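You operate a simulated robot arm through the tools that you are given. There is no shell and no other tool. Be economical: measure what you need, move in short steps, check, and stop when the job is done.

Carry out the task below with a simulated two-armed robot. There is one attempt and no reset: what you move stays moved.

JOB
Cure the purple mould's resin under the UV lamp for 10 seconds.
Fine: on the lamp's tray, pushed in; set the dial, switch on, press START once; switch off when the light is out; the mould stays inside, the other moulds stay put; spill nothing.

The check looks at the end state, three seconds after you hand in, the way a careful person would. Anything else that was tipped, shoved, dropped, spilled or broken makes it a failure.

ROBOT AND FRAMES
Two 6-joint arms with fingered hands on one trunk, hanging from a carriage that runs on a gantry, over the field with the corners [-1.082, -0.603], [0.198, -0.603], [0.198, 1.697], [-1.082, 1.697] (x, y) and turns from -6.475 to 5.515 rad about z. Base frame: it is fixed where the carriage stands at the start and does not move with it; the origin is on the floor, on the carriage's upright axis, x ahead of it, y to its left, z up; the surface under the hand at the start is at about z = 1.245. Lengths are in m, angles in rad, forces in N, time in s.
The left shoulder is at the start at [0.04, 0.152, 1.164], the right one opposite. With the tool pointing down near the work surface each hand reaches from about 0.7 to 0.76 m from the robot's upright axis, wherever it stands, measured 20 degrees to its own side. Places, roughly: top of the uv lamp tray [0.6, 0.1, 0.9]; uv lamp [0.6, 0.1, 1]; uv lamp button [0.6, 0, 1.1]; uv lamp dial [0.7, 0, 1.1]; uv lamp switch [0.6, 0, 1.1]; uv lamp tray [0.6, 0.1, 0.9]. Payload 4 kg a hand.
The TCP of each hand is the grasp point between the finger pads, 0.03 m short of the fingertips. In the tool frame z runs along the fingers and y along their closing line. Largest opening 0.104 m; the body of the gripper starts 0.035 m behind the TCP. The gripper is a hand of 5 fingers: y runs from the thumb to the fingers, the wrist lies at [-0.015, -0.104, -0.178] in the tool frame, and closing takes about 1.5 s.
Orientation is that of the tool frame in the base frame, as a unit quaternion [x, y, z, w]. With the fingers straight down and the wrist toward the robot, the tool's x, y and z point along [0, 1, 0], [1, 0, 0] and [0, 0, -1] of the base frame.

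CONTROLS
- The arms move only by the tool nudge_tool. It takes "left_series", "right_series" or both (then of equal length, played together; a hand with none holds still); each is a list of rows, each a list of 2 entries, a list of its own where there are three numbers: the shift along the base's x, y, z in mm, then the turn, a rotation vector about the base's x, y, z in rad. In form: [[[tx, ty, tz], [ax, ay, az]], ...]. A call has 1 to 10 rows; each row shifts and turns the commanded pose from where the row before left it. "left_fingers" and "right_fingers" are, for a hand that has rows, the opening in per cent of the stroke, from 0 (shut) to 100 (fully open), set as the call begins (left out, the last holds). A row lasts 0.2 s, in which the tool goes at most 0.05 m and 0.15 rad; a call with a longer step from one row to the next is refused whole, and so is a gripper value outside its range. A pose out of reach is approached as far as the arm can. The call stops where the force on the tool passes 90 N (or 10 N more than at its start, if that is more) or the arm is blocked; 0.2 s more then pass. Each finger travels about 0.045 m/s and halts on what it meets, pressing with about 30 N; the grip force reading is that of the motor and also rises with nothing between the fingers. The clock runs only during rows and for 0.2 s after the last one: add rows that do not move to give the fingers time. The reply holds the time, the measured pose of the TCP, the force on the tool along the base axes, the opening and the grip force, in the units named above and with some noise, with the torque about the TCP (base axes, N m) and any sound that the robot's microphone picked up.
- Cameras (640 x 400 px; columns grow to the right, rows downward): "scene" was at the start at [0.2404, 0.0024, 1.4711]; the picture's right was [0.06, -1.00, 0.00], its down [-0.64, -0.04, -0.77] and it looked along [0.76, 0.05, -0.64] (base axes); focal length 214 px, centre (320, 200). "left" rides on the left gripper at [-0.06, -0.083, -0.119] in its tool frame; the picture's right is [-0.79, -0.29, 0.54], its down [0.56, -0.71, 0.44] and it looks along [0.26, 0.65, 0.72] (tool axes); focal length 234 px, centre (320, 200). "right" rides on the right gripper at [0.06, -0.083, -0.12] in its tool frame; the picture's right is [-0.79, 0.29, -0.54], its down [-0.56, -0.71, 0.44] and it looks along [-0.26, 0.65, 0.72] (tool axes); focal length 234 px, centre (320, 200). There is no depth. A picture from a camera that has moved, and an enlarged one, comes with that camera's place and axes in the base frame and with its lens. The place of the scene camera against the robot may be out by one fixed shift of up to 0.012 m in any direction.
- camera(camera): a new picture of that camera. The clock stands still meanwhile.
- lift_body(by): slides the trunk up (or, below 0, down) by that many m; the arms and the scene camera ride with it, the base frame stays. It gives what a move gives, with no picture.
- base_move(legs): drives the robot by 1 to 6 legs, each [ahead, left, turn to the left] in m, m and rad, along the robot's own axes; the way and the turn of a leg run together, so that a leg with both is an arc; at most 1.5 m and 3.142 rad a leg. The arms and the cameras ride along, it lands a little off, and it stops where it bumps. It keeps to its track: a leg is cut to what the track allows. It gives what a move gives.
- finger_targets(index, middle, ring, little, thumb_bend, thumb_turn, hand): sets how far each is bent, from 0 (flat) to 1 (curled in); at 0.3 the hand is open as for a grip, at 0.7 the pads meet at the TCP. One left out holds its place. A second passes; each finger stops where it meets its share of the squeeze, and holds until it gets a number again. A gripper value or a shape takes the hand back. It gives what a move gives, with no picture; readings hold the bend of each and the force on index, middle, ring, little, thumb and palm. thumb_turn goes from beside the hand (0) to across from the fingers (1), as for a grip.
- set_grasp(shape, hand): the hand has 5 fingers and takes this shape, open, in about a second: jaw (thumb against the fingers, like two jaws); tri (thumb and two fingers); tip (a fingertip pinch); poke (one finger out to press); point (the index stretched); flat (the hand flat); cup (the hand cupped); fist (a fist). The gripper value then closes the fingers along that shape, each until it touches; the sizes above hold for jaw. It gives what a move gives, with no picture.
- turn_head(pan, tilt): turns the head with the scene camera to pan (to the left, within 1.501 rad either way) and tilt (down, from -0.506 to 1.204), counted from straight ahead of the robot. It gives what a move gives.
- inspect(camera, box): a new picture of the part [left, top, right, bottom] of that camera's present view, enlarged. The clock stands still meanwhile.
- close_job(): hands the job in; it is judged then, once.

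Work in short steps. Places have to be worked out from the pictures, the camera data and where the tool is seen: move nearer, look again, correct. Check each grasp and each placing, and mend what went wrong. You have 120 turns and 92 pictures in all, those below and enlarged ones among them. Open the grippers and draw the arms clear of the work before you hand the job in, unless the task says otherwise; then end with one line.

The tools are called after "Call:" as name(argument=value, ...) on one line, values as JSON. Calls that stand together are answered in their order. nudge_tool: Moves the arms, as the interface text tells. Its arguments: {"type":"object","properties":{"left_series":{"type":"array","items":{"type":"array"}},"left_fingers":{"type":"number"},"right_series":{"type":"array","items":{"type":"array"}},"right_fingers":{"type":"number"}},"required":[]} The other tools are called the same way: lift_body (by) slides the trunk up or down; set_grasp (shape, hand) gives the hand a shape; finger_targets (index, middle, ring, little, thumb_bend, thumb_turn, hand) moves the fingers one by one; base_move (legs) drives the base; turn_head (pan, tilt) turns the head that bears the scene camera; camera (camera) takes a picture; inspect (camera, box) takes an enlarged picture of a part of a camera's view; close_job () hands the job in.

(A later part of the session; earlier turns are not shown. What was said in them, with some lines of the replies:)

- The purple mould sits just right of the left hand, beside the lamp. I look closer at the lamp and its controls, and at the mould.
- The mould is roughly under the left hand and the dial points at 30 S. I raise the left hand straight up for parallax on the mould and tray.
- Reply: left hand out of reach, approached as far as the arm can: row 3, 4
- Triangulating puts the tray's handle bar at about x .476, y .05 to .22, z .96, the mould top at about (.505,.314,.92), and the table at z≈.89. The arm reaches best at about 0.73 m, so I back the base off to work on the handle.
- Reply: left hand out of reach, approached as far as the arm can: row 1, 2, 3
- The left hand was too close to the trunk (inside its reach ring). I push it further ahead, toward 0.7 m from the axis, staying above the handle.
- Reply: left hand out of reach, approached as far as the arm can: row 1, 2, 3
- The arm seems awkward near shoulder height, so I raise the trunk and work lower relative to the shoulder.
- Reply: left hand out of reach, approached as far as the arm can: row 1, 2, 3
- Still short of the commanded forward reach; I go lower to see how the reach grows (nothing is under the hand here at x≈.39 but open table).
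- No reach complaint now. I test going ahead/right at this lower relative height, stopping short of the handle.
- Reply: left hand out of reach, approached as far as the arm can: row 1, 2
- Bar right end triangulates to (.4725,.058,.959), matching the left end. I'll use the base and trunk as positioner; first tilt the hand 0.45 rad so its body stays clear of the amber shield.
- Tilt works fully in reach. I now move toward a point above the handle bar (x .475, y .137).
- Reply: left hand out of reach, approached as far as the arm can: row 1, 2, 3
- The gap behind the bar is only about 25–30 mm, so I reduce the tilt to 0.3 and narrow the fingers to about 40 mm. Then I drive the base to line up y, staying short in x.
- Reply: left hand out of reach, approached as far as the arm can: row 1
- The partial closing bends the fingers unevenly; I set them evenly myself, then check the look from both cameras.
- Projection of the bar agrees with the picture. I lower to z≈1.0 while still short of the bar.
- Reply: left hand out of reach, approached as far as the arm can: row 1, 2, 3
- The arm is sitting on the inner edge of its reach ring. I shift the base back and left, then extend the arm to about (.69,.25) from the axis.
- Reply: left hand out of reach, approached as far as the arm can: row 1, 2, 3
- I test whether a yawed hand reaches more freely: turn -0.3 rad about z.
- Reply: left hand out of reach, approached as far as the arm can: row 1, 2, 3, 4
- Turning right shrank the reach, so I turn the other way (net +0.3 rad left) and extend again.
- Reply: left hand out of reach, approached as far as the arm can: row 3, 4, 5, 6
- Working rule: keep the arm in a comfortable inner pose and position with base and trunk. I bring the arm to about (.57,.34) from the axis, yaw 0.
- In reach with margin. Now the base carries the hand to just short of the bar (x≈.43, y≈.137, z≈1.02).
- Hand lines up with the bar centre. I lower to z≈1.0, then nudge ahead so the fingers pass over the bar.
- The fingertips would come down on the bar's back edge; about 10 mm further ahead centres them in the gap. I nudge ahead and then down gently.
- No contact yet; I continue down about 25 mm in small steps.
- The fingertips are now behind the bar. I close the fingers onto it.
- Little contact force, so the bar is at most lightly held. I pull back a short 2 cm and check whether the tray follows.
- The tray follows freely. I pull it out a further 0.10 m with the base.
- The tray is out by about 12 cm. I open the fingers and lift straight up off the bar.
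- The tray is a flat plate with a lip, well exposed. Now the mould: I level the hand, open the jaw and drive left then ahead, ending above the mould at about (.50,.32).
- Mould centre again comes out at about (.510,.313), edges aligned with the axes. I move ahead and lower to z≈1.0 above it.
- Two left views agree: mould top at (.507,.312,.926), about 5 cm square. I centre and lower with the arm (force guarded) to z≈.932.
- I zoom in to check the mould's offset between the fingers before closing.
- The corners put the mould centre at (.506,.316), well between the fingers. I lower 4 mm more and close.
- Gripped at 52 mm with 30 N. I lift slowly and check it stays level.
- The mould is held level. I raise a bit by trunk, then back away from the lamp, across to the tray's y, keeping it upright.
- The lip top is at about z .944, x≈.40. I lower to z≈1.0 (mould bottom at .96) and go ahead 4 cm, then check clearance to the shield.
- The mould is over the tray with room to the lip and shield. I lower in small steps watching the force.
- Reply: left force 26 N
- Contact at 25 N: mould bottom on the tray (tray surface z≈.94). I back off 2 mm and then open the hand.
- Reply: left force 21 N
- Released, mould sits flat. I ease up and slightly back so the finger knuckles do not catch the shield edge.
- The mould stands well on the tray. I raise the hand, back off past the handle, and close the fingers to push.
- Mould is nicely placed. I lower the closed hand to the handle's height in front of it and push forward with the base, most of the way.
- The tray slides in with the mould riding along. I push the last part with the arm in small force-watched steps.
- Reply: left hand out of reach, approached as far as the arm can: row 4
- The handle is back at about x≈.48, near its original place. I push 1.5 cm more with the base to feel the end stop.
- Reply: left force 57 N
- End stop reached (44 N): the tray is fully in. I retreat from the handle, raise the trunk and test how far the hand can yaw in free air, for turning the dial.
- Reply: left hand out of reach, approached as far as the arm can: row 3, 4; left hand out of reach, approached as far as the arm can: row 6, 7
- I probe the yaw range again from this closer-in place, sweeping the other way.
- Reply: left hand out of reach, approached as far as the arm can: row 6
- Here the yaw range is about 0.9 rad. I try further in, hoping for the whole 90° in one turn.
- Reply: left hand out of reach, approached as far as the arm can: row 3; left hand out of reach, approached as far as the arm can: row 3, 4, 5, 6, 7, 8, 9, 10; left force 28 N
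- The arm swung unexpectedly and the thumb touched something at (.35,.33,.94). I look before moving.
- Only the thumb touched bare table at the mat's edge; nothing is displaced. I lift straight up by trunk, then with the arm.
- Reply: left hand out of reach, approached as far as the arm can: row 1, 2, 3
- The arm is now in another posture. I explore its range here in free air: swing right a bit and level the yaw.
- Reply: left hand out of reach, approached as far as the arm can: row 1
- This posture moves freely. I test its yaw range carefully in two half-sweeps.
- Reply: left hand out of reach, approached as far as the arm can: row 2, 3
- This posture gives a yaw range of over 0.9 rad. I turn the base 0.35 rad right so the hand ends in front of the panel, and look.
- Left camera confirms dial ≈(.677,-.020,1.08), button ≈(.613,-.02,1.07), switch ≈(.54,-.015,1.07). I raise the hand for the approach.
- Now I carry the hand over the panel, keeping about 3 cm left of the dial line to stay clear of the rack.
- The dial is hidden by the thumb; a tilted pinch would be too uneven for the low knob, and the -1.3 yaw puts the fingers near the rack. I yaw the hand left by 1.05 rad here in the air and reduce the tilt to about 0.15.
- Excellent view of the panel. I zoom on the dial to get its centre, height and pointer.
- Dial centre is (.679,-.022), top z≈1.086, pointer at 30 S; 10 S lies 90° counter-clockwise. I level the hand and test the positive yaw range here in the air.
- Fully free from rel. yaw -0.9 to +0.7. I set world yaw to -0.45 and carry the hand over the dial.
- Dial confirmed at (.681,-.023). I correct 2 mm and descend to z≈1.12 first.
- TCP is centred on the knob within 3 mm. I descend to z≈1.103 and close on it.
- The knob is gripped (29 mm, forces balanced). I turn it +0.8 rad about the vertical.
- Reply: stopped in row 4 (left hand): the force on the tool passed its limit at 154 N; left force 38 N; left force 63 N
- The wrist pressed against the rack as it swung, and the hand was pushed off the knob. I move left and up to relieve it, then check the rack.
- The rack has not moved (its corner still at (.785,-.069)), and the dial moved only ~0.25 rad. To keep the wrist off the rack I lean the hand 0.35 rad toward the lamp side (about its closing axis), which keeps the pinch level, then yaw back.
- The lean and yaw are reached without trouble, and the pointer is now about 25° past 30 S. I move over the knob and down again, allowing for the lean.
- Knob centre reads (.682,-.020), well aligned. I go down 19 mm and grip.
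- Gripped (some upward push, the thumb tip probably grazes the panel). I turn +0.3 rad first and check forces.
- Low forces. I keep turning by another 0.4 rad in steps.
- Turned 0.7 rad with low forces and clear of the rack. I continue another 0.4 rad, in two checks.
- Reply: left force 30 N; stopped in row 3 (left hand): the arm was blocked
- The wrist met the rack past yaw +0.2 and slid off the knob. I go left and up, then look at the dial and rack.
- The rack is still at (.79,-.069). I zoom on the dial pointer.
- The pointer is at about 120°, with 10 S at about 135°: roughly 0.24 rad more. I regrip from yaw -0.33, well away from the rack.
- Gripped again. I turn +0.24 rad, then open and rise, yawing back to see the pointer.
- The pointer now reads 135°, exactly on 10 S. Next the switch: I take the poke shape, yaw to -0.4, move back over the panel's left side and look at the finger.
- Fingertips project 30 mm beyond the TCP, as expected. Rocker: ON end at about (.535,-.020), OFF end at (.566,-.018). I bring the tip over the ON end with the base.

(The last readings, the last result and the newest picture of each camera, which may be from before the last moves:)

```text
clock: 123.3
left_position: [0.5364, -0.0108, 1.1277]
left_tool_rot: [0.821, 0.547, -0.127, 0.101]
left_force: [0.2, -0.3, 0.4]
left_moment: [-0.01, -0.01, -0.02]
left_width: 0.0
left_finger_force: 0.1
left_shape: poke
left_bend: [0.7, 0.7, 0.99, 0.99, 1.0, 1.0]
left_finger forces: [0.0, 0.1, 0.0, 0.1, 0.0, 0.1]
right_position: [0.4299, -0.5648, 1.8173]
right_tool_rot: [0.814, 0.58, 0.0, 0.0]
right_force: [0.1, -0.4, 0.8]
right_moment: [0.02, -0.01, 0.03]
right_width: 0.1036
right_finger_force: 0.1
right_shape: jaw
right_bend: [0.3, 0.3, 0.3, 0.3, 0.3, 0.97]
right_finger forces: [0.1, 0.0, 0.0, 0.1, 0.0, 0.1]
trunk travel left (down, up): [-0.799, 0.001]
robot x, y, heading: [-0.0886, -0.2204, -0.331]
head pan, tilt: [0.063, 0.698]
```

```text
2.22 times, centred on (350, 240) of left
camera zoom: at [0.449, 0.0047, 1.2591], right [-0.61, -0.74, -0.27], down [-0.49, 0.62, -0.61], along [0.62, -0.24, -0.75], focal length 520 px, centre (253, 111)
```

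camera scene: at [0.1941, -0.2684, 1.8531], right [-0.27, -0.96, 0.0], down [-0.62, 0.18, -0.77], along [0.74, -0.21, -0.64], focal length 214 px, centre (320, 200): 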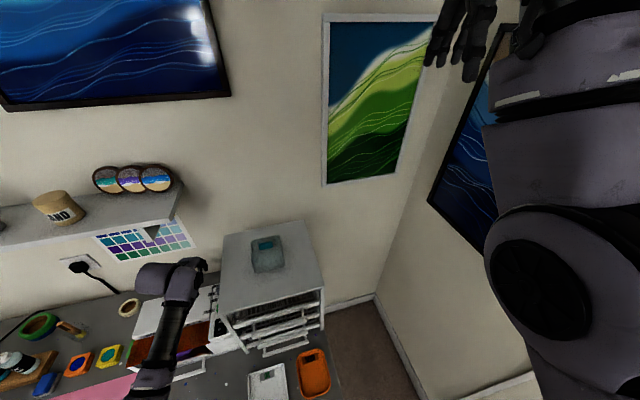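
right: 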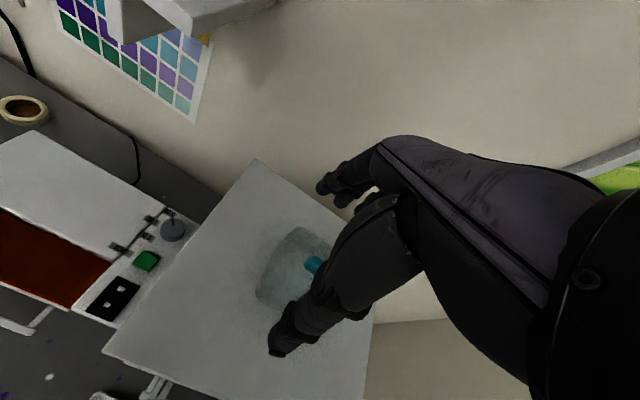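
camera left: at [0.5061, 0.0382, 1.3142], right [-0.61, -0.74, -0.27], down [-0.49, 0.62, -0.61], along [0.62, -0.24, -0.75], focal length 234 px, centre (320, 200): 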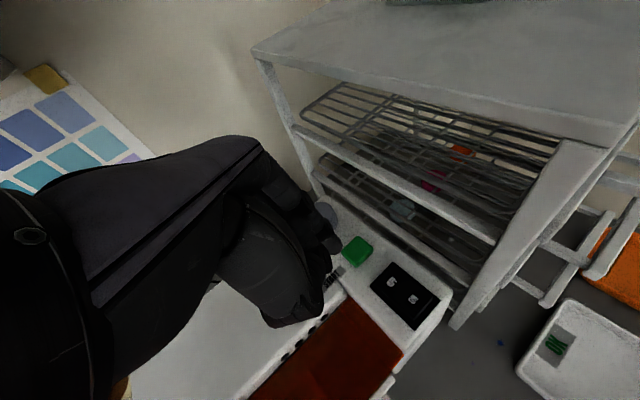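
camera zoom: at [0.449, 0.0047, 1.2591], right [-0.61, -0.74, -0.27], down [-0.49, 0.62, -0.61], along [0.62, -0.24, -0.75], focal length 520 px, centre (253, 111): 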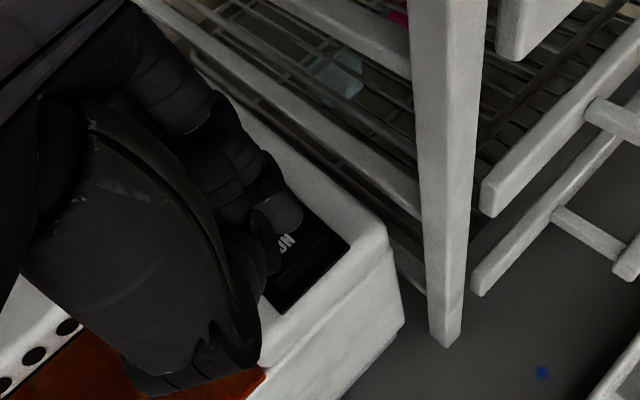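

The tip would land right at the rocker's near edge; I shift 6 mm ahead and press down in small steps.

Call:
nudge_tool(left_series=[[[6, 0, -8], [0, 0, 0]], [[0, 0, -8], [0, 0, 0]], [[0, 0, -6], [0, 0, 0]], [[0, 0, -4], [0, 0, 0]], [[0, 0, 0], [0, 0, 0]]])

```text
clock: 124.5
left_position: [0.5431, -0.011, 1.1021]
left_tool_rot: [0.821, 0.548, -0.126, 0.1]
left_force: [0.7, 1.6, 2.3]
left_moment: [0.01, 0.0, 0.01]
left_width: 0.0001
left_finger_force: 0.1
left_shape: poke
left_bend: [0.7, 0.7, 0.99, 0.99, 1.0, 1.0]
left_finger forces: [0.0, 2.3, 0.1, 0.0, 0.1, 0.0]
right_position: [0.4298, -0.5644, 1.8171]
right_tool_rot: [0.814, 0.58, 0.0, 0.0]
right_force: [-0.6, -0.1, -0.4]
right_moment: [0.0, -0.02, 0.01]
right_width: 0.1036
right_finger_force: 0.1
right_shape: jaw
right_bend: [0.3, 0.3, 0.3, 0.3, 0.3, 0.97]
right_finger forces: [0.0, 0.0, 0.0, 0.1, 0.0, 0.1]
trunk travel left (down, up): [-0.799, 0.001]
robot x, y, heading: [-0.0915, -0.2223, -0.334]
head pan, tilt: [0.063, 0.698]
```

The middle fingertip just touches (2 N). I press on in 2 mm steps, watching force and sound.

Call:
nudge_tool(left_series=[[[0, 0, -2], [0, 0, 0]], [[0, 0, -2], [0, 0, 0]], [[0, 0, -2], [0, 0, 0]], [[0, 0, 0], [0, 0, 0]]])

```text
clock: 125.5
left_position: [0.5447, -0.0097, 1.099]
left_tool_rot: [0.821, 0.548, -0.125, 0.101]
left_force: [-3.5, 2.5, 25.4]
left_moment: [0.17, 0.19, -0.02]
left_width: 0.0
left_finger_force: 0.0
left_shape: poke
left_bend: [0.7, 0.7, 0.99, 0.99, 1.0, 1.0]
left_finger forces: [0.0, 24.0, 0.1, 0.0, 0.0, 0.1]
right_position: [0.4299, -0.5624, 1.8176]
right_tool_rot: [0.814, 0.58, 0.001, 0.0]
right_force: [0.1, -0.1, -0.2]
right_moment: [-0.01, 0.0, 0.02]
right_width: 0.1036
right_finger_force: 0.1
right_shape: jaw
right_bend: [0.3, 0.3, 0.3, 0.3, 0.3, 0.97]
right_finger forces: [0.1, 0.0, 0.1, 0.0, 0.1, 0.0]
trunk travel left (down, up): [-0.799, 0.001]
robot x, y, heading: [-0.0871, -0.2227, -0.333]
head pan, tilt: [0.063, 0.698]
```

25 N but no sound. I lift 3 cm and look at the rocker.

Call:
nudge_tool(left_series=[[[0, 0, 10], [0, 0, 0]], [[-15, 10, 20], [0, 0, 0]], [[-25, 10, 10], [0, 0, 0]], [[0, 0, 0], [0, 0, 0]]])

Call:
inspect(camera="left", box=[300, 130, 460, 290])

```text
clock: 126.5
left_position: [0.5036, 0.0091, 1.1367]
left_tool_rot: [0.821, 0.548, -0.127, 0.099]
left_force: [-0.4, 1.2, -0.2]
left_moment: [-0.04, -0.02, 0.0]
left_width: 0.0
left_finger_force: 0.1
left_shape: poke
left_bend: [0.7, 0.7, 0.99, 0.99, 1.0, 1.0]
left_finger forces: [0.0, 0.1, 0.0, 0.0, 0.0, 0.1]
right_position: [0.4296, -0.5641, 1.8167]
right_tool_rot: [0.815, 0.579, 0.0, 0.0]
right_force: [-0.7, 0.5, -0.3]
right_moment: [0.0, 0.0, 0.02]
right_width: 0.1039
right_finger_force: 0.1
right_shape: jaw
right_bend: [0.3, 0.3, 0.3, 0.3, 0.3, 0.97]
right_finger forces: [0.0, 0.2, 0.0, 0.0, 0.0, 0.0]
trunk travel left (down, up): [-0.799, 0.001]
robot x, y, heading: [-0.0905, -0.2191, -0.333]
head pan, tilt: [0.063, 0.698]
```

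```text
2.50 times, centred on (380, 210) of left
camera zoom: at [0.4152, 0.025, 1.2675], right [-0.61, -0.74, -0.27], down [-0.49, 0.62, -0.61], along [0.62, -0.24, -0.75], focal length 585 px, centre (170, 175)
```

zoom: 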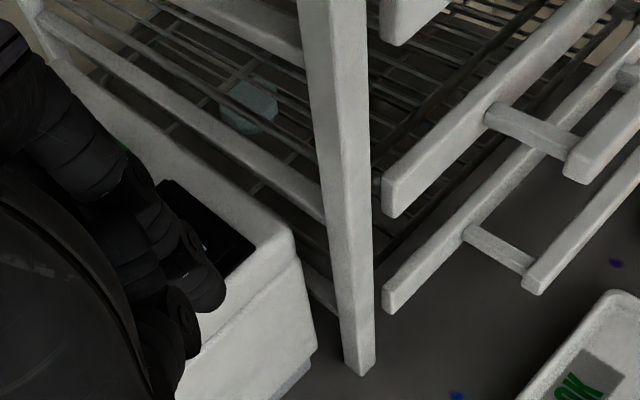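

The hand hides it. I move the hand left and use the scene camera zoomed on the panel.

Call:
nudge_tool(left_series=[[[0, 25, 20], [0, 0, 0]], [[0, 25, 20], [0, 0, 0]], [[0, 25, 0], [0, 0, 0]], [[0, 0, 0], [0, 0, 0]]])

Call:
inspect(camera="scene", box=[170, 270, 250, 350])

```text
clock: 127.5
left_position: [0.5045, 0.0849, 1.1779]
left_tool_rot: [0.821, 0.548, -0.126, 0.1]
left_force: [-0.4, -0.4, -0.6]
left_moment: [-0.02, 0.0, -0.01]
left_width: 0.0
left_finger_force: 0.0
left_shape: poke
left_bend: [0.7, 0.7, 0.99, 0.99, 1.0, 1.0]
left_finger forces: [0.0, 0.0, 0.0, 0.0, 0.0, 0.0]
right_position: [0.4295, -0.563, 1.8172]
right_tool_rot: [0.814, 0.58, 0.0, 0.0]
right_force: [0.5, 0.1, 0.5]
right_moment: [-0.01, 0.01, 0.02]
right_width: 0.1038
right_finger_force: 0.0
right_shape: jaw
right_bend: [0.3, 0.3, 0.3, 0.3, 0.3, 0.97]
right_finger forces: [0.1, 0.0, 0.1, 0.0, 0.1, 0.0]
trunk travel left (down, up): [-0.799, 0.001]
robot x, y, heading: [-0.0882, -0.2203, -0.332]
head pan, tilt: [0.063, 0.698]
```

```text
5.00 times, centred on (210, 310) of scene
camera zoom: at [0.1375, -0.2999, 1.8531], right [-0.27, -0.96, 0.0], down [-0.62, 0.17, -0.77], along [0.74, -0.2, -0.64], focal length 1072 px, centre (870, -350)
```

zoom: 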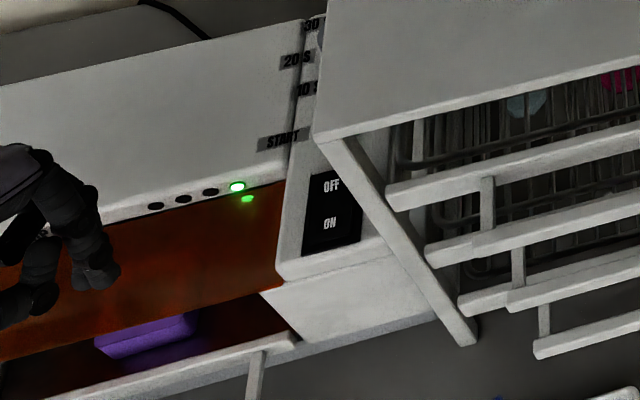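

The green power light is on: the switch is ON. Now START: I move over the button (.613,-.019) and lower to just above it.

Call:
nudge_tool(left_series=[[[27, -25, 0], [0, 0, 0]], [[27, -25, 0], [0, 0, 0]], [[27, -25, 0], [0, 0, 0]], [[27, -26, 0], [0, 0, 0]], [[0, 0, -20], [0, 0, 0]], [[0, 0, -20], [0, 0, 0]], [[0, 0, -13], [0, 0, 0]], [[0, 0, 0], [0, 0, 0]]])

Call:
inspect(camera="left", box=[250, 150, 450, 330])

```text
clock: 129.3
left_position: [0.6113, -0.0165, 1.1229]
left_tool_rot: [0.821, 0.548, -0.126, 0.101]
left_force: [0.0, -0.2, -0.8]
left_moment: [-0.01, -0.03, -0.02]
left_width: 0.0
left_finger_force: 0.0
left_shape: poke
left_bend: [0.7, 0.7, 0.99, 0.99, 1.0, 1.0]
left_finger forces: [0.0, 0.0, 0.0, 0.1, 0.1, 0.0]
right_position: [0.4303, -0.5638, 1.8163]
right_tool_rot: [0.815, 0.58, 0.0, 0.0]
right_force: [-0.6, 0.7, 1.0]
right_moment: [0.0, -0.03, -0.02]
right_width: 0.1036
right_finger_force: 0.0
right_shape: jaw
right_bend: [0.3, 0.3, 0.3, 0.3, 0.3, 0.97]
right_finger forces: [0.1, 0.0, 0.1, 0.0, 0.0, 0.0]
trunk travel left (down, up): [-0.799, 0.001]
robot x, y, heading: [-0.0937, -0.2228, -0.337]
head pan, tilt: [0.063, 0.698]
```

```text
2.22 times, centred on (350, 240) of left
camera zoom: at [0.5236, -0.0014, 1.2543], right [-0.61, -0.74, -0.27], down [-0.49, 0.62, -0.61], along [0.62, -0.24, -0.75], focal length 520 px, centre (253, 111)
```

zoom: 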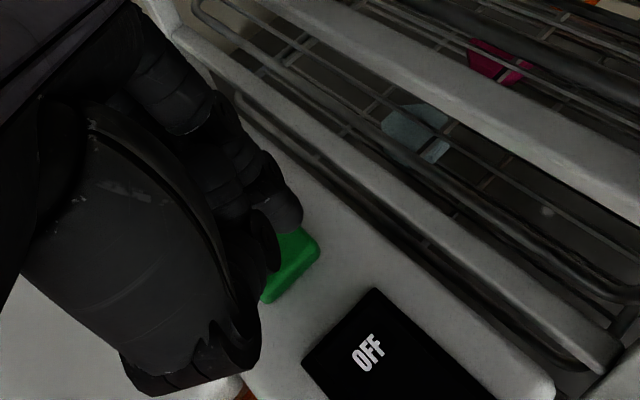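

The tips would land about 8 mm short of the button's centre; I shift 7 mm ahead and lower to first touch.

Call:
nudge_tool(left_series=[[[7, 0, -5], [0, 0, 0]], [[0, 0, -4], [0, 0, 0]], [[0, 0, 0], [0, 0, 0]]])

```text
clock: 130.1
left_position: [0.6188, -0.0161, 1.115]
left_tool_rot: [0.822, 0.547, -0.126, 0.1]
left_force: [0.0, -0.2, 0.8]
left_moment: [0.0, 0.02, 0.0]
left_width: 0.0
left_finger_force: 0.1
left_shape: poke
left_bend: [0.7, 0.7, 0.99, 0.99, 1.0, 1.0]
left_finger forces: [0.1, 0.0, 0.1, 0.0, 0.0, 0.0]
right_position: [0.4294, -0.5638, 1.8176]
right_tool_rot: [0.815, 0.58, 0.0, 0.0]
right_force: [0.2, 0.4, -0.3]
right_moment: [-0.01, -0.03, 0.0]
right_width: 0.1035
right_finger_force: 0.1
right_shape: jaw
right_bend: [0.3, 0.3, 0.3, 0.3, 0.3, 0.97]
right_finger forces: [0.1, 0.0, 0.1, 0.0, 0.1, 0.0]
trunk travel left (down, up): [-0.799, 0.001]
robot x, y, heading: [-0.094, -0.2225, -0.334]
head pan, tilt: [0.063, 0.698]
```

No contact yet. I press down in 2 mm steps to 8 mm.

Call:
nudge_tool(left_series=[[[0, 0, -2], [0, 0, 0]], [[0, 0, -2], [0, 0, 0]], [[0, 0, -2], [0, 0, 0]], [[0, 0, -2], [0, 0, 0]]])

```text
clock: 131.1
left_position: [0.6187, -0.0167, 1.106]
left_tool_rot: [0.82, 0.548, -0.126, 0.101]
left_force: [0.1, -0.5, -0.2]
left_moment: [-0.01, 0.0, -0.01]
left_width: 0.0
left_finger_force: 0.2
left_shape: poke
left_bend: [0.7, 0.7, 0.99, 0.99, 1.0, 1.0]
left_finger forces: [0.0, 0.0, 0.0, 0.1, 0.0, 0.1]
right_position: [0.43, -0.5639, 1.8167]
right_tool_rot: [0.815, 0.58, 0.0, -0.001]
right_force: [-0.5, 0.1, 0.1]
right_moment: [0.01, -0.02, 0.0]
right_width: 0.104
right_finger_force: 0.1
right_shape: jaw
right_bend: [0.3, 0.3, 0.3, 0.3, 0.3, 0.97]
right_finger forces: [0.0, 0.1, 0.1, 0.0, 0.0, 0.0]
trunk travel left (down, up): [-0.799, 0.001]
robot x, y, heading: [-0.0894, -0.2222, -0.338]
head pan, tilt: [0.063, 0.698]
```

Still no touch at z 1.106; I continue in 1.5 mm steps.

Call:
nudge_tool(left_series=[[[0, 0, -1.5], [0, 0, 0]], [[0, 0, -1.5], [0, 0, 0]], [[0, 0, -1.5], [0, 0, 0]]])

```text
clock: 131.9
left_position: [0.6185, -0.0169, 1.1029]
left_tool_rot: [0.821, 0.548, -0.126, 0.1]
left_force: [-0.1, -0.3, 1.9]
left_moment: [-0.04, 0.0, -0.01]
left_width: 0.0
left_finger_force: 0.0
left_shape: poke
left_bend: [0.7, 0.7, 0.99, 0.99, 1.0, 1.0]
left_finger forces: [0.0, 2.5, 0.0, 0.0, 0.1, 0.1]
right_position: [0.4287, -0.5652, 1.8178]
right_tool_rot: [0.814, 0.58, -0.001, 0.001]
right_force: [-0.7, -0.1, -0.3]
right_moment: [0.02, -0.01, 0.0]
right_width: 0.1037
right_finger_force: 0.1
right_shape: jaw
right_bend: [0.3, 0.3, 0.3, 0.3, 0.3, 0.97]
right_finger forces: [0.1, 0.0, 0.0, 0.0, 0.1, 0.0]
trunk travel left (down, up): [-0.799, 0.001]
robot x, y, heading: [-0.0922, -0.22, -0.337]
head pan, tilt: [0.063, 0.698]
heard: click
```

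A click was heard. I lift off cleanly and check for the UV light.

Call:
nudge_tool(left_series=[[[0, 0, 8], [0, 0, 0]], [[0, 5, 20], [0, 0, 0]], [[0, 15, 20], [0, 0, 0]], [[-25, 25, 10], [0, 0, 0]], [[-25, 25, 0], [0, 0, 0]]])

Call:
inspect(camera="scene", box=[140, 260, 260, 360])

```text
clock: 133.1
left_position: [0.5695, 0.0517, 1.1594]
left_tool_rot: [0.822, 0.547, -0.126, 0.1]
left_force: [-0.4, 0.1, 0.7]
left_moment: [0.03, 0.01, -0.03]
left_width: 0.0
left_finger_force: 0.1
left_shape: poke
left_bend: [0.7, 0.7, 0.99, 0.99, 1.0, 1.0]
left_finger forces: [0.0, 0.0, 0.0, 0.0, 0.1, 0.1]
right_position: [0.4283, -0.5636, 1.8164]
right_tool_rot: [0.815, 0.58, 0.0, 0.0]
right_force: [0.1, 0.5, 0.3]
right_moment: [0.01, -0.01, -0.02]
right_width: 0.1036
right_finger_force: 0.2
right_shape: jaw
right_bend: [0.3, 0.3, 0.3, 0.3, 0.3, 0.97]
right_finger forces: [0.1, 0.0, 0.1, 0.1, 0.1, 0.0]
trunk travel left (down, up): [-0.799, 0.001]
robot x, y, heading: [-0.0978, -0.2242, -0.331]
head pan, tilt: [0.063, 0.698]
```

```text
4.00 times, centred on (200, 310) of scene
camera zoom: at [0.1375, -0.2999, 1.8531], right [-0.27, -0.96, 0.0], down [-0.62, 0.17, -0.77], along [0.74, -0.2, -0.64], focal length 858 px, centre (800, -240)
```

zoom: 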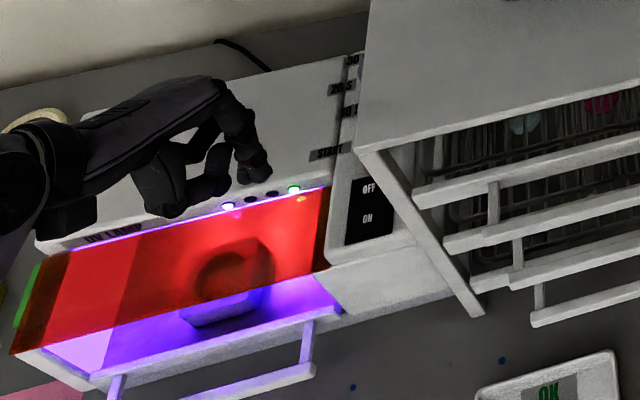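

The UV lamp is glowing: the cure started at about t=131.9. I hover high over the OFF end and let the time run.

Call:
nudge_tool(left_series=[[[0, -20, 0], [0, 0, 0]], [[0, -20, 0], [0, 0, 0]], [[0, -22, 0], [0, 0, 0]], [[0, 0, 0], [0, 0, 0]], [[0, 0, 0], [0, 0, 0]], [[0, 0, 0], [0, 0, 0]], [[0, 0, 0], [0, 0, 0]], [[0, 0, 0], [0, 0, 0]], [[0, 0, 0], [0, 0, 0]], [[0, 0, 0], [0, 0, 0]]])

Call:
nudge_tool(left_series=[[[0, 0, 0], [0, 0, 0]], [[0, 0, 0], [0, 0, 0]], [[0, 0, 0], [0, 0, 0]], [[0, 0, 0], [0, 0, 0]], [[0, 0, 0], [0, 0, 0]], [[0, 0, 0], [0, 0, 0]], [[0, 0, 0], [0, 0, 0]], [[0, 0, 0], [0, 0, 0]], [[0, 0, 0], [0, 0, 0]], [[0, 0, 0], [0, 0, 0]]])

Call:
nudge_tool(left_series=[[[0, 0, 0], [0, 0, 0]], [[0, 0, 0], [0, 0, 0]], [[0, 0, 0], [0, 0, 0]], [[0, 0, 0], [0, 0, 0]], [[0, 0, 0], [0, 0, 0]], [[0, 0, 0], [0, 0, 0]], [[0, 0, 0], [0, 0, 0]], [[0, 0, 0], [0, 0, 0]], [[0, 0, 0], [0, 0, 0]], [[0, 0, 0], [0, 0, 0]]])

Call:
nudge_tool(left_series=[[[0, 0, 0], [0, 0, 0]], [[0, 0, 0], [0, 0, 0]], [[0, 0, 0], [0, 0, 0]], [[0, 0, 0], [0, 0, 0]], [[0, 0, 0], [0, 0, 0]], [[0, 0, 0], [0, 0, 0]], [[0, 0, 0], [0, 0, 0]], [[0, 0, 0], [0, 0, 0]], [[0, 0, 0], [0, 0, 0]], [[0, 0, 0], [0, 0, 0]]])

Call:
inspect(camera="scene", box=[140, 260, 260, 360])

```text
clock: 135.3
left_position: [0.5691, -0.0082, 1.1604]
left_tool_rot: [0.821, 0.548, -0.126, 0.1]
left_force: [0.9, -0.3, -0.5]
left_moment: [-0.01, -0.04, -0.01]
left_width: 0.0001
left_finger_force: 0.0
left_shape: poke
left_bend: [0.7, 0.7, 0.99, 0.99, 1.0, 1.0]
left_finger forces: [0.1, 0.1, 0.1, 0.0, 0.0, 0.0]
right_position: [0.4294, -0.5629, 1.8166]
right_tool_rot: [0.814, 0.58, 0.0, 0.001]
right_force: [0.1, -0.5, -0.7]
right_moment: [0.01, 0.02, 0.01]
right_width: 0.1037
right_finger_force: 0.0
right_shape: jaw
right_bend: [0.3, 0.3, 0.3, 0.3, 0.3, 0.97]
right_finger forces: [0.0, 0.1, 0.1, 0.0, 0.1, 0.1]
trunk travel left (down, up): [-0.799, 0.001]
robot x, y, heading: [-0.0904, -0.2242, -0.336]
head pan, tilt: [0.063, 0.698]
```

```text
clock: 137.5
left_position: [0.5685, -0.0084, 1.1602]
left_tool_rot: [0.82, 0.548, -0.127, 0.101]
left_force: [-0.4, 0.0, -0.3]
left_moment: [-0.02, 0.01, 0.02]
left_width: 0.0002
left_finger_force: 0.0
left_shape: poke
left_bend: [0.7, 0.7, 0.99, 0.99, 1.0, 1.0]
left_finger forces: [0.0, 0.0, 0.0, 0.0, 0.1, 0.1]
right_position: [0.4297, -0.5635, 1.8174]
right_tool_rot: [0.815, 0.58, 0.0, -0.001]
right_force: [-1.3, -0.1, 0.1]
right_moment: [-0.01, -0.01, 0.02]
right_width: 0.1034
right_finger_force: 0.1
right_shape: jaw
right_bend: [0.3, 0.3, 0.3, 0.3, 0.3, 0.97]
right_finger forces: [0.0, 0.1, 0.1, 0.0, 0.1, 0.0]
trunk travel left (down, up): [-0.799, 0.001]
robot x, y, heading: [-0.0906, -0.2227, -0.332]
head pan, tilt: [0.063, 0.698]
```

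```text
clock: 139.7
left_position: [0.5683, -0.0079, 1.1603]
left_tool_rot: [0.821, 0.547, -0.126, 0.101]
left_force: [-0.5, -0.9, -0.6]
left_moment: [-0.02, 0.01, -0.02]
left_width: 0.0002
left_finger_force: 0.0
left_shape: poke
left_bend: [0.7, 0.7, 0.99, 0.99, 1.0, 1.0]
left_finger forces: [0.0, 0.0, 0.0, 0.0, 0.0, 0.1]
right_position: [0.4306, -0.5629, 1.8178]
right_tool_rot: [0.815, 0.58, 0.0, 0.0]
right_force: [1.1, 0.4, 0.8]
right_moment: [0.0, 0.0, -0.02]
right_width: 0.1037
right_finger_force: 0.2
right_shape: jaw
right_bend: [0.3, 0.3, 0.3, 0.3, 0.3, 0.97]
right_finger forces: [0.0, 0.0, 0.0, 0.1, 0.0, 0.1]
trunk travel left (down, up): [-0.799, 0.001]
robot x, y, heading: [-0.0926, -0.2238, -0.332]
head pan, tilt: [0.063, 0.698]
```

```text
clock: 141.9
left_position: [0.5683, -0.0069, 1.1601]
left_tool_rot: [0.821, 0.548, -0.127, 0.101]
left_force: [-0.8, 0.5, -0.1]
left_moment: [0.0, 0.03, -0.01]
left_width: 0.0
left_finger_force: 0.1
left_shape: poke
left_bend: [0.7, 0.7, 0.99, 0.99, 1.0, 1.0]
left_finger forces: [0.0, 0.0, 0.0, 0.0, 0.0, 0.0]
right_position: [0.4295, -0.5638, 1.8163]
right_tool_rot: [0.814, 0.581, 0.0, 0.0]
right_force: [0.6, -0.1, 0.2]
right_moment: [-0.01, 0.0, -0.03]
right_width: 0.1034
right_finger_force: 0.1
right_shape: jaw
right_bend: [0.3, 0.3, 0.3, 0.3, 0.3, 0.97]
right_finger forces: [0.0, 0.1, 0.0, 0.0, 0.0, 0.1]
trunk travel left (down, up): [-0.799, 0.001]
robot x, y, heading: [-0.0902, -0.2223, -0.33]
head pan, tilt: [0.063, 0.698]
```

```text
4.00 times, centred on (200, 310) of scene
camera zoom: at [0.1375, -0.2999, 1.8531], right [-0.27, -0.96, 0.0], down [-0.62, 0.17, -0.77], along [0.74, -0.2, -0.64], focal length 858 px, centre (800, -240)
```

zoom: 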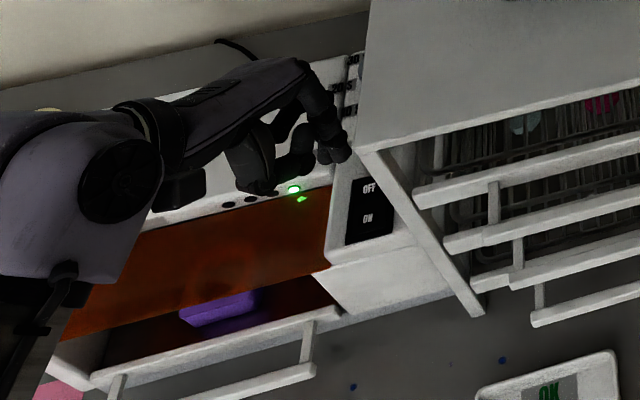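

The UV light is out after the 10 s. I lower onto the OFF end of the rocker.

Call:
nudge_tool(left_series=[[[0, -6, -20], [0, 0, 0]], [[0, 0, -20], [0, 0, 0]], [[0, 0, -8], [0, 0, 0]], [[0, 0, -3], [0, 0, 0]], [[0, 0, 0], [0, 0, 0]]])

Call:
nudge_tool(left_series=[[[0, 0, -2], [0, 0, 0]], [[0, 0, -2], [0, 0, 0]], [[0, 0, -2], [0, 0, 0]], [[0, 0, 0], [0, 0, 0]]])

```text
clock: 143.1
left_position: [0.5676, -0.0145, 1.109]
left_tool_rot: [0.821, 0.548, -0.126, 0.1]
left_force: [-0.3, 0.1, 0.6]
left_moment: [0.0, -0.02, 0.01]
left_width: 0.0
left_finger_force: 0.0
left_shape: poke
left_bend: [0.7, 0.7, 0.99, 0.99, 1.0, 1.0]
left_finger forces: [0.0, 0.0, 0.0, 0.1, 0.0, 0.0]
right_position: [0.4299, -0.5647, 1.8167]
right_tool_rot: [0.815, 0.58, -0.001, -0.001]
right_force: [0.0, -0.2, -0.1]
right_moment: [0.03, 0.01, -0.01]
right_width: 0.1037
right_finger_force: 0.0
right_shape: jaw
right_bend: [0.3, 0.3, 0.3, 0.3, 0.3, 0.97]
right_finger forces: [0.0, 0.0, 0.0, 0.1, 0.0, 0.0]
trunk travel left (down, up): [-0.799, 0.001]
robot x, y, heading: [-0.0928, -0.2217, -0.335]
head pan, tilt: [0.063, 0.698]
```

```text
clock: 144.1
left_position: [0.5678, -0.0143, 1.103]
left_tool_rot: [0.821, 0.548, -0.126, 0.1]
left_force: [0.8, -0.2, -0.2]
left_moment: [0.01, 0.0, 0.0]
left_width: 0.0
left_finger_force: 0.1
left_shape: poke
left_bend: [0.7, 0.7, 0.99, 0.99, 1.0, 1.0]
left_finger forces: [0.0, 0.0, 0.1, 0.0, 0.0, 0.0]
right_position: [0.4288, -0.565, 1.8162]
right_tool_rot: [0.814, 0.581, 0.0, 0.0]
right_force: [-0.6, 0.5, -0.8]
right_moment: [0.0, 0.01, -0.01]
right_width: 0.1038
right_finger_force: 0.0
right_shape: jaw
right_bend: [0.3, 0.3, 0.3, 0.3, 0.3, 0.97]
right_finger forces: [0.0, 0.0, 0.1, 0.0, 0.0, 0.0]
trunk travel left (down, up): [-0.799, 0.001]
robot x, y, heading: [-0.0919, -0.221, -0.33]
head pan, tilt: [0.063, 0.698]
```

No contact yet; I continue in 2 mm steps, watching for about 25 N as with ON.

Call:
nudge_tool(left_series=[[[0, 0, -2], [0, 0, 0]], [[0, 0, -2], [0, 0, 0]], [[0, 0, -2], [0, 0, 0]], [[0, 0, 0], [0, 0, 0]]])

```text
clock: 145.1
left_position: [0.5722, -0.0147, 1.0989]
left_tool_rot: [0.822, 0.547, -0.124, 0.102]
left_force: [-2.8, -4.4, 25.4]
left_moment: [0.07, 0.15, 0.04]
left_width: 0.0002
left_finger_force: 0.0
left_shape: poke
left_bend: [0.7, 0.7, 0.99, 0.99, 1.0, 1.0]
left_finger forces: [0.1, 25.7, 0.0, 0.0, 0.1, 0.0]
right_position: [0.4293, -0.5651, 1.8178]
right_tool_rot: [0.814, 0.58, 0.0, 0.001]
right_force: [-0.4, 0.1, 0.4]
right_moment: [-0.02, -0.01, 0.02]
right_width: 0.1036
right_finger_force: 0.1
right_shape: jaw
right_bend: [0.3, 0.3, 0.3, 0.3, 0.3, 0.97]
right_finger forces: [0.0, 0.1, 0.0, 0.0, 0.0, 0.0]
trunk travel left (down, up): [-0.799, 0.001]
robot x, y, heading: [-0.0908, -0.2222, -0.335]
head pan, tilt: [0.063, 0.698]
```

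Same 25 N as for ON. I lift off and check the power light.

Call:
nudge_tool(left_series=[[[0, 0, 10], [0, 0, 0]], [[0, 5, 20], [0, 0, 0]], [[0, 15, 25], [0, 0, 0]], [[-25, 25, 20], [0, 0, 0]], [[-25, 25, 0], [0, 0, 0]], [[0, 0, 0], [0, 0, 0]]])

Call:
inspect(camera="scene", box=[140, 260, 260, 360])

```text
clock: 146.5
left_position: [0.5186, 0.0548, 1.1701]
left_tool_rot: [0.821, 0.548, -0.127, 0.099]
left_force: [-0.1, 1.0, 0.1]
left_moment: [-0.02, -0.02, 0.0]
left_width: 0.0
left_finger_force: 0.1
left_shape: poke
left_bend: [0.7, 0.7, 0.99, 0.99, 1.0, 1.0]
left_finger forces: [0.1, 0.0, 0.1, 0.0, 0.0, 0.0]
right_position: [0.429, -0.5653, 1.818]
right_tool_rot: [0.814, 0.581, 0.0, -0.001]
right_force: [0.4, -1.0, 0.7]
right_moment: [0.02, -0.01, 0.02]
right_width: 0.1036
right_finger_force: 0.1
right_shape: jaw
right_bend: [0.3, 0.3, 0.3, 0.3, 0.3, 0.97]
right_finger forces: [0.1, 0.0, 0.0, 0.0, 0.0, 0.0]
trunk travel left (down, up): [-0.799, 0.001]
robot x, y, heading: [-0.0912, -0.2235, -0.33]
head pan, tilt: [0.063, 0.698]
```

```text
4.00 times, centred on (200, 310) of scene
camera zoom: at [0.1375, -0.2999, 1.8531], right [-0.27, -0.96, 0.0], down [-0.62, 0.17, -0.77], along [0.74, -0.2, -0.64], focal length 858 px, centre (800, -240)
```

zoom: 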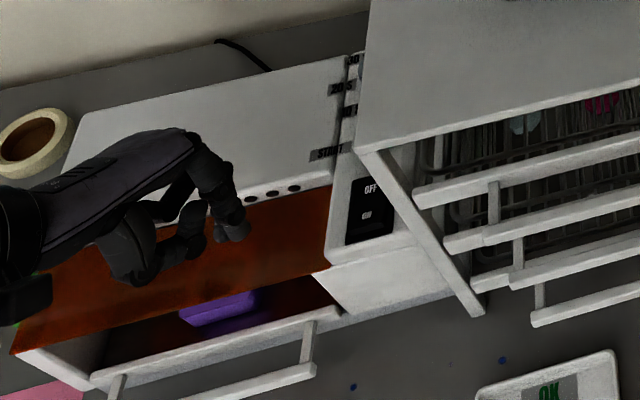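

The power light is out, so it is switched off. I back the robot away, open the hand, and take a last look at everything.

Call:
base_move(legs=[[-0.2, -0.07, 0]])

Call:
set_grasp(hand="left", shape="jaw")

Call:
base_move(legs=[[0, 0, 0.33]])

Call:
camera(camera="scene")

Call:
camera(camera="left")

```text
clock: 148.2
left_position: [0.301, 0.0567, 1.1719]
left_tool_rot: [0.82, 0.549, -0.125, 0.101]
left_force: [0.3, -0.3, 0.6]
left_moment: [0.0, 0.01, -0.01]
left_width: 0.0002
left_finger_force: 0.1
left_shape: poke
left_bend: [0.7, 0.7, 0.99, 0.99, 1.0, 1.0]
left_finger forces: [0.1, 0.0, 0.1, 0.0, 0.0, 0.1]
right_position: [0.2124, -0.5623, 1.8165]
right_tool_rot: [0.813, 0.582, 0.001, 0.0]
right_force: [-0.4, -0.3, 0.7]
right_moment: [0.01, 0.0, 0.01]
right_width: 0.1035
right_finger_force: 0.1
right_shape: jaw
right_bend: [0.3, 0.3, 0.3, 0.3, 0.3, 0.97]
right_finger forces: [0.0, 0.0, 0.0, 0.0, 0.0, 0.0]
trunk travel left (down, up): [-0.799, 0.001]
robot x, y, heading: [-0.3051, -0.2231, -0.329]
head pan, tilt: [0.063, 0.698]
```

```text
clock: 149.1
left_position: [0.3015, 0.0556, 1.1712]
left_tool_rot: [0.821, 0.548, -0.125, 0.1]
left_force: [-0.1, 0.0, -0.1]
left_moment: [0.02, -0.04, 0.0]
left_width: 0.104
left_finger_force: 0.1
left_shape: jaw
left_bend: [0.3, 0.3, 0.3, 0.3, 0.3, 0.97]
left_finger forces: [0.0, 0.0, 0.1, 0.0, 0.0, 0.1]
right_position: [0.2121, -0.5628, 1.8181]
right_tool_rot: [0.814, 0.581, 0.0, -0.001]
right_force: [-0.1, 0.6, 0.2]
right_moment: [0.02, 0.01, -0.02]
right_width: 0.1035
right_finger_force: 0.1
right_shape: jaw
right_bend: [0.3, 0.3, 0.3, 0.3, 0.3, 0.97]
right_finger forces: [0.0, 0.1, 0.0, 0.0, 0.1, 0.0]
trunk travel left (down, up): [-0.799, 0.001]
robot x, y, heading: [-0.3106, -0.2249, -0.334]
head pan, tilt: [0.063, 0.698]
```

```text
clock: 150.5
left_position: [0.1762, 0.2396, 1.1706]
left_tool_rot: [0.719, 0.676, -0.108, 0.12]
left_force: [0.1, 0.0, -0.7]
left_moment: [0.01, 0.04, 0.0]
left_width: 0.1036
left_finger_force: 0.1
left_shape: jaw
left_bend: [0.3, 0.3, 0.3, 0.3, 0.3, 0.97]
left_finger forces: [0.0, 0.0, 0.0, 0.1, 0.0, 0.1]
right_position: [0.2954, -0.3739, 1.8175]
right_tool_rot: [0.706, 0.708, 0.0, 0.0]
right_force: [0.7, -1.1, -0.2]
right_moment: [-0.03, 0.0, 0.01]
right_width: 0.1037
right_finger_force: 0.1
right_shape: jaw
right_bend: [0.3, 0.3, 0.3, 0.3, 0.3, 0.97]
right_finger forces: [0.1, 0.0, 0.1, 0.0, 0.0, 0.1]
trunk travel left (down, up): [-0.799, 0.001]
robot x, y, heading: [-0.3092, -0.2221, 0.004]
head pan, tilt: [0.063, 0.698]
```

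```text
6 pictures are left
camera scene: at [-0.0688, -0.2201, 1.8531], right [0.06, -1.0, 0.0], down [-0.64, -0.04, -0.77], along [0.76, 0.05, -0.64], focal length 214 px, centre (320, 200)
```

scene: 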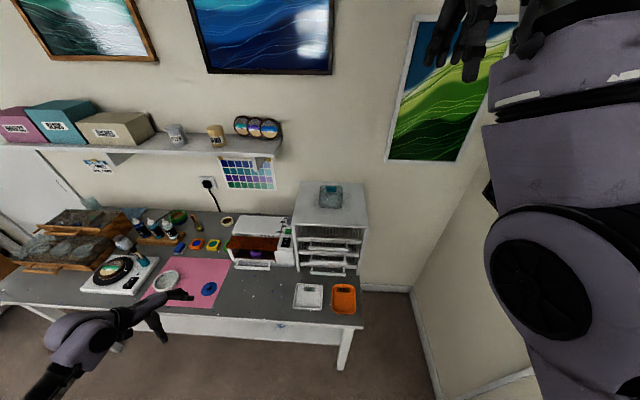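

```text
5 pictures are left
camera left: at [0.089, 0.2249, 1.3018], right [-0.33, -0.9, -0.27], down [-0.67, 0.43, -0.61], along [0.67, -0.02, -0.75], focal length 234 px, centre (320, 200)
```

left: 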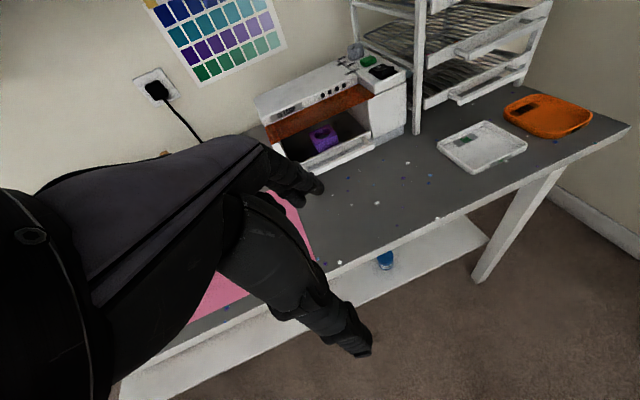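

Everything stands in its place: the tray is in with the purple mould inside, the lamp is off, and the arms are clear. I hand in.

Call:
close_job()

```text
The job is handed in.
```

The purple mould is cured: it sits on the pushed-in tray, ran one 10-second UV cycle, and the lamp is now switched off. The left wrist bumped the drying rack twice (the first bump peaked at 154 N) while turning the dial, and the thumb pressed briefly on bare table. The pictures afterwards showed nothing moved or spilled.
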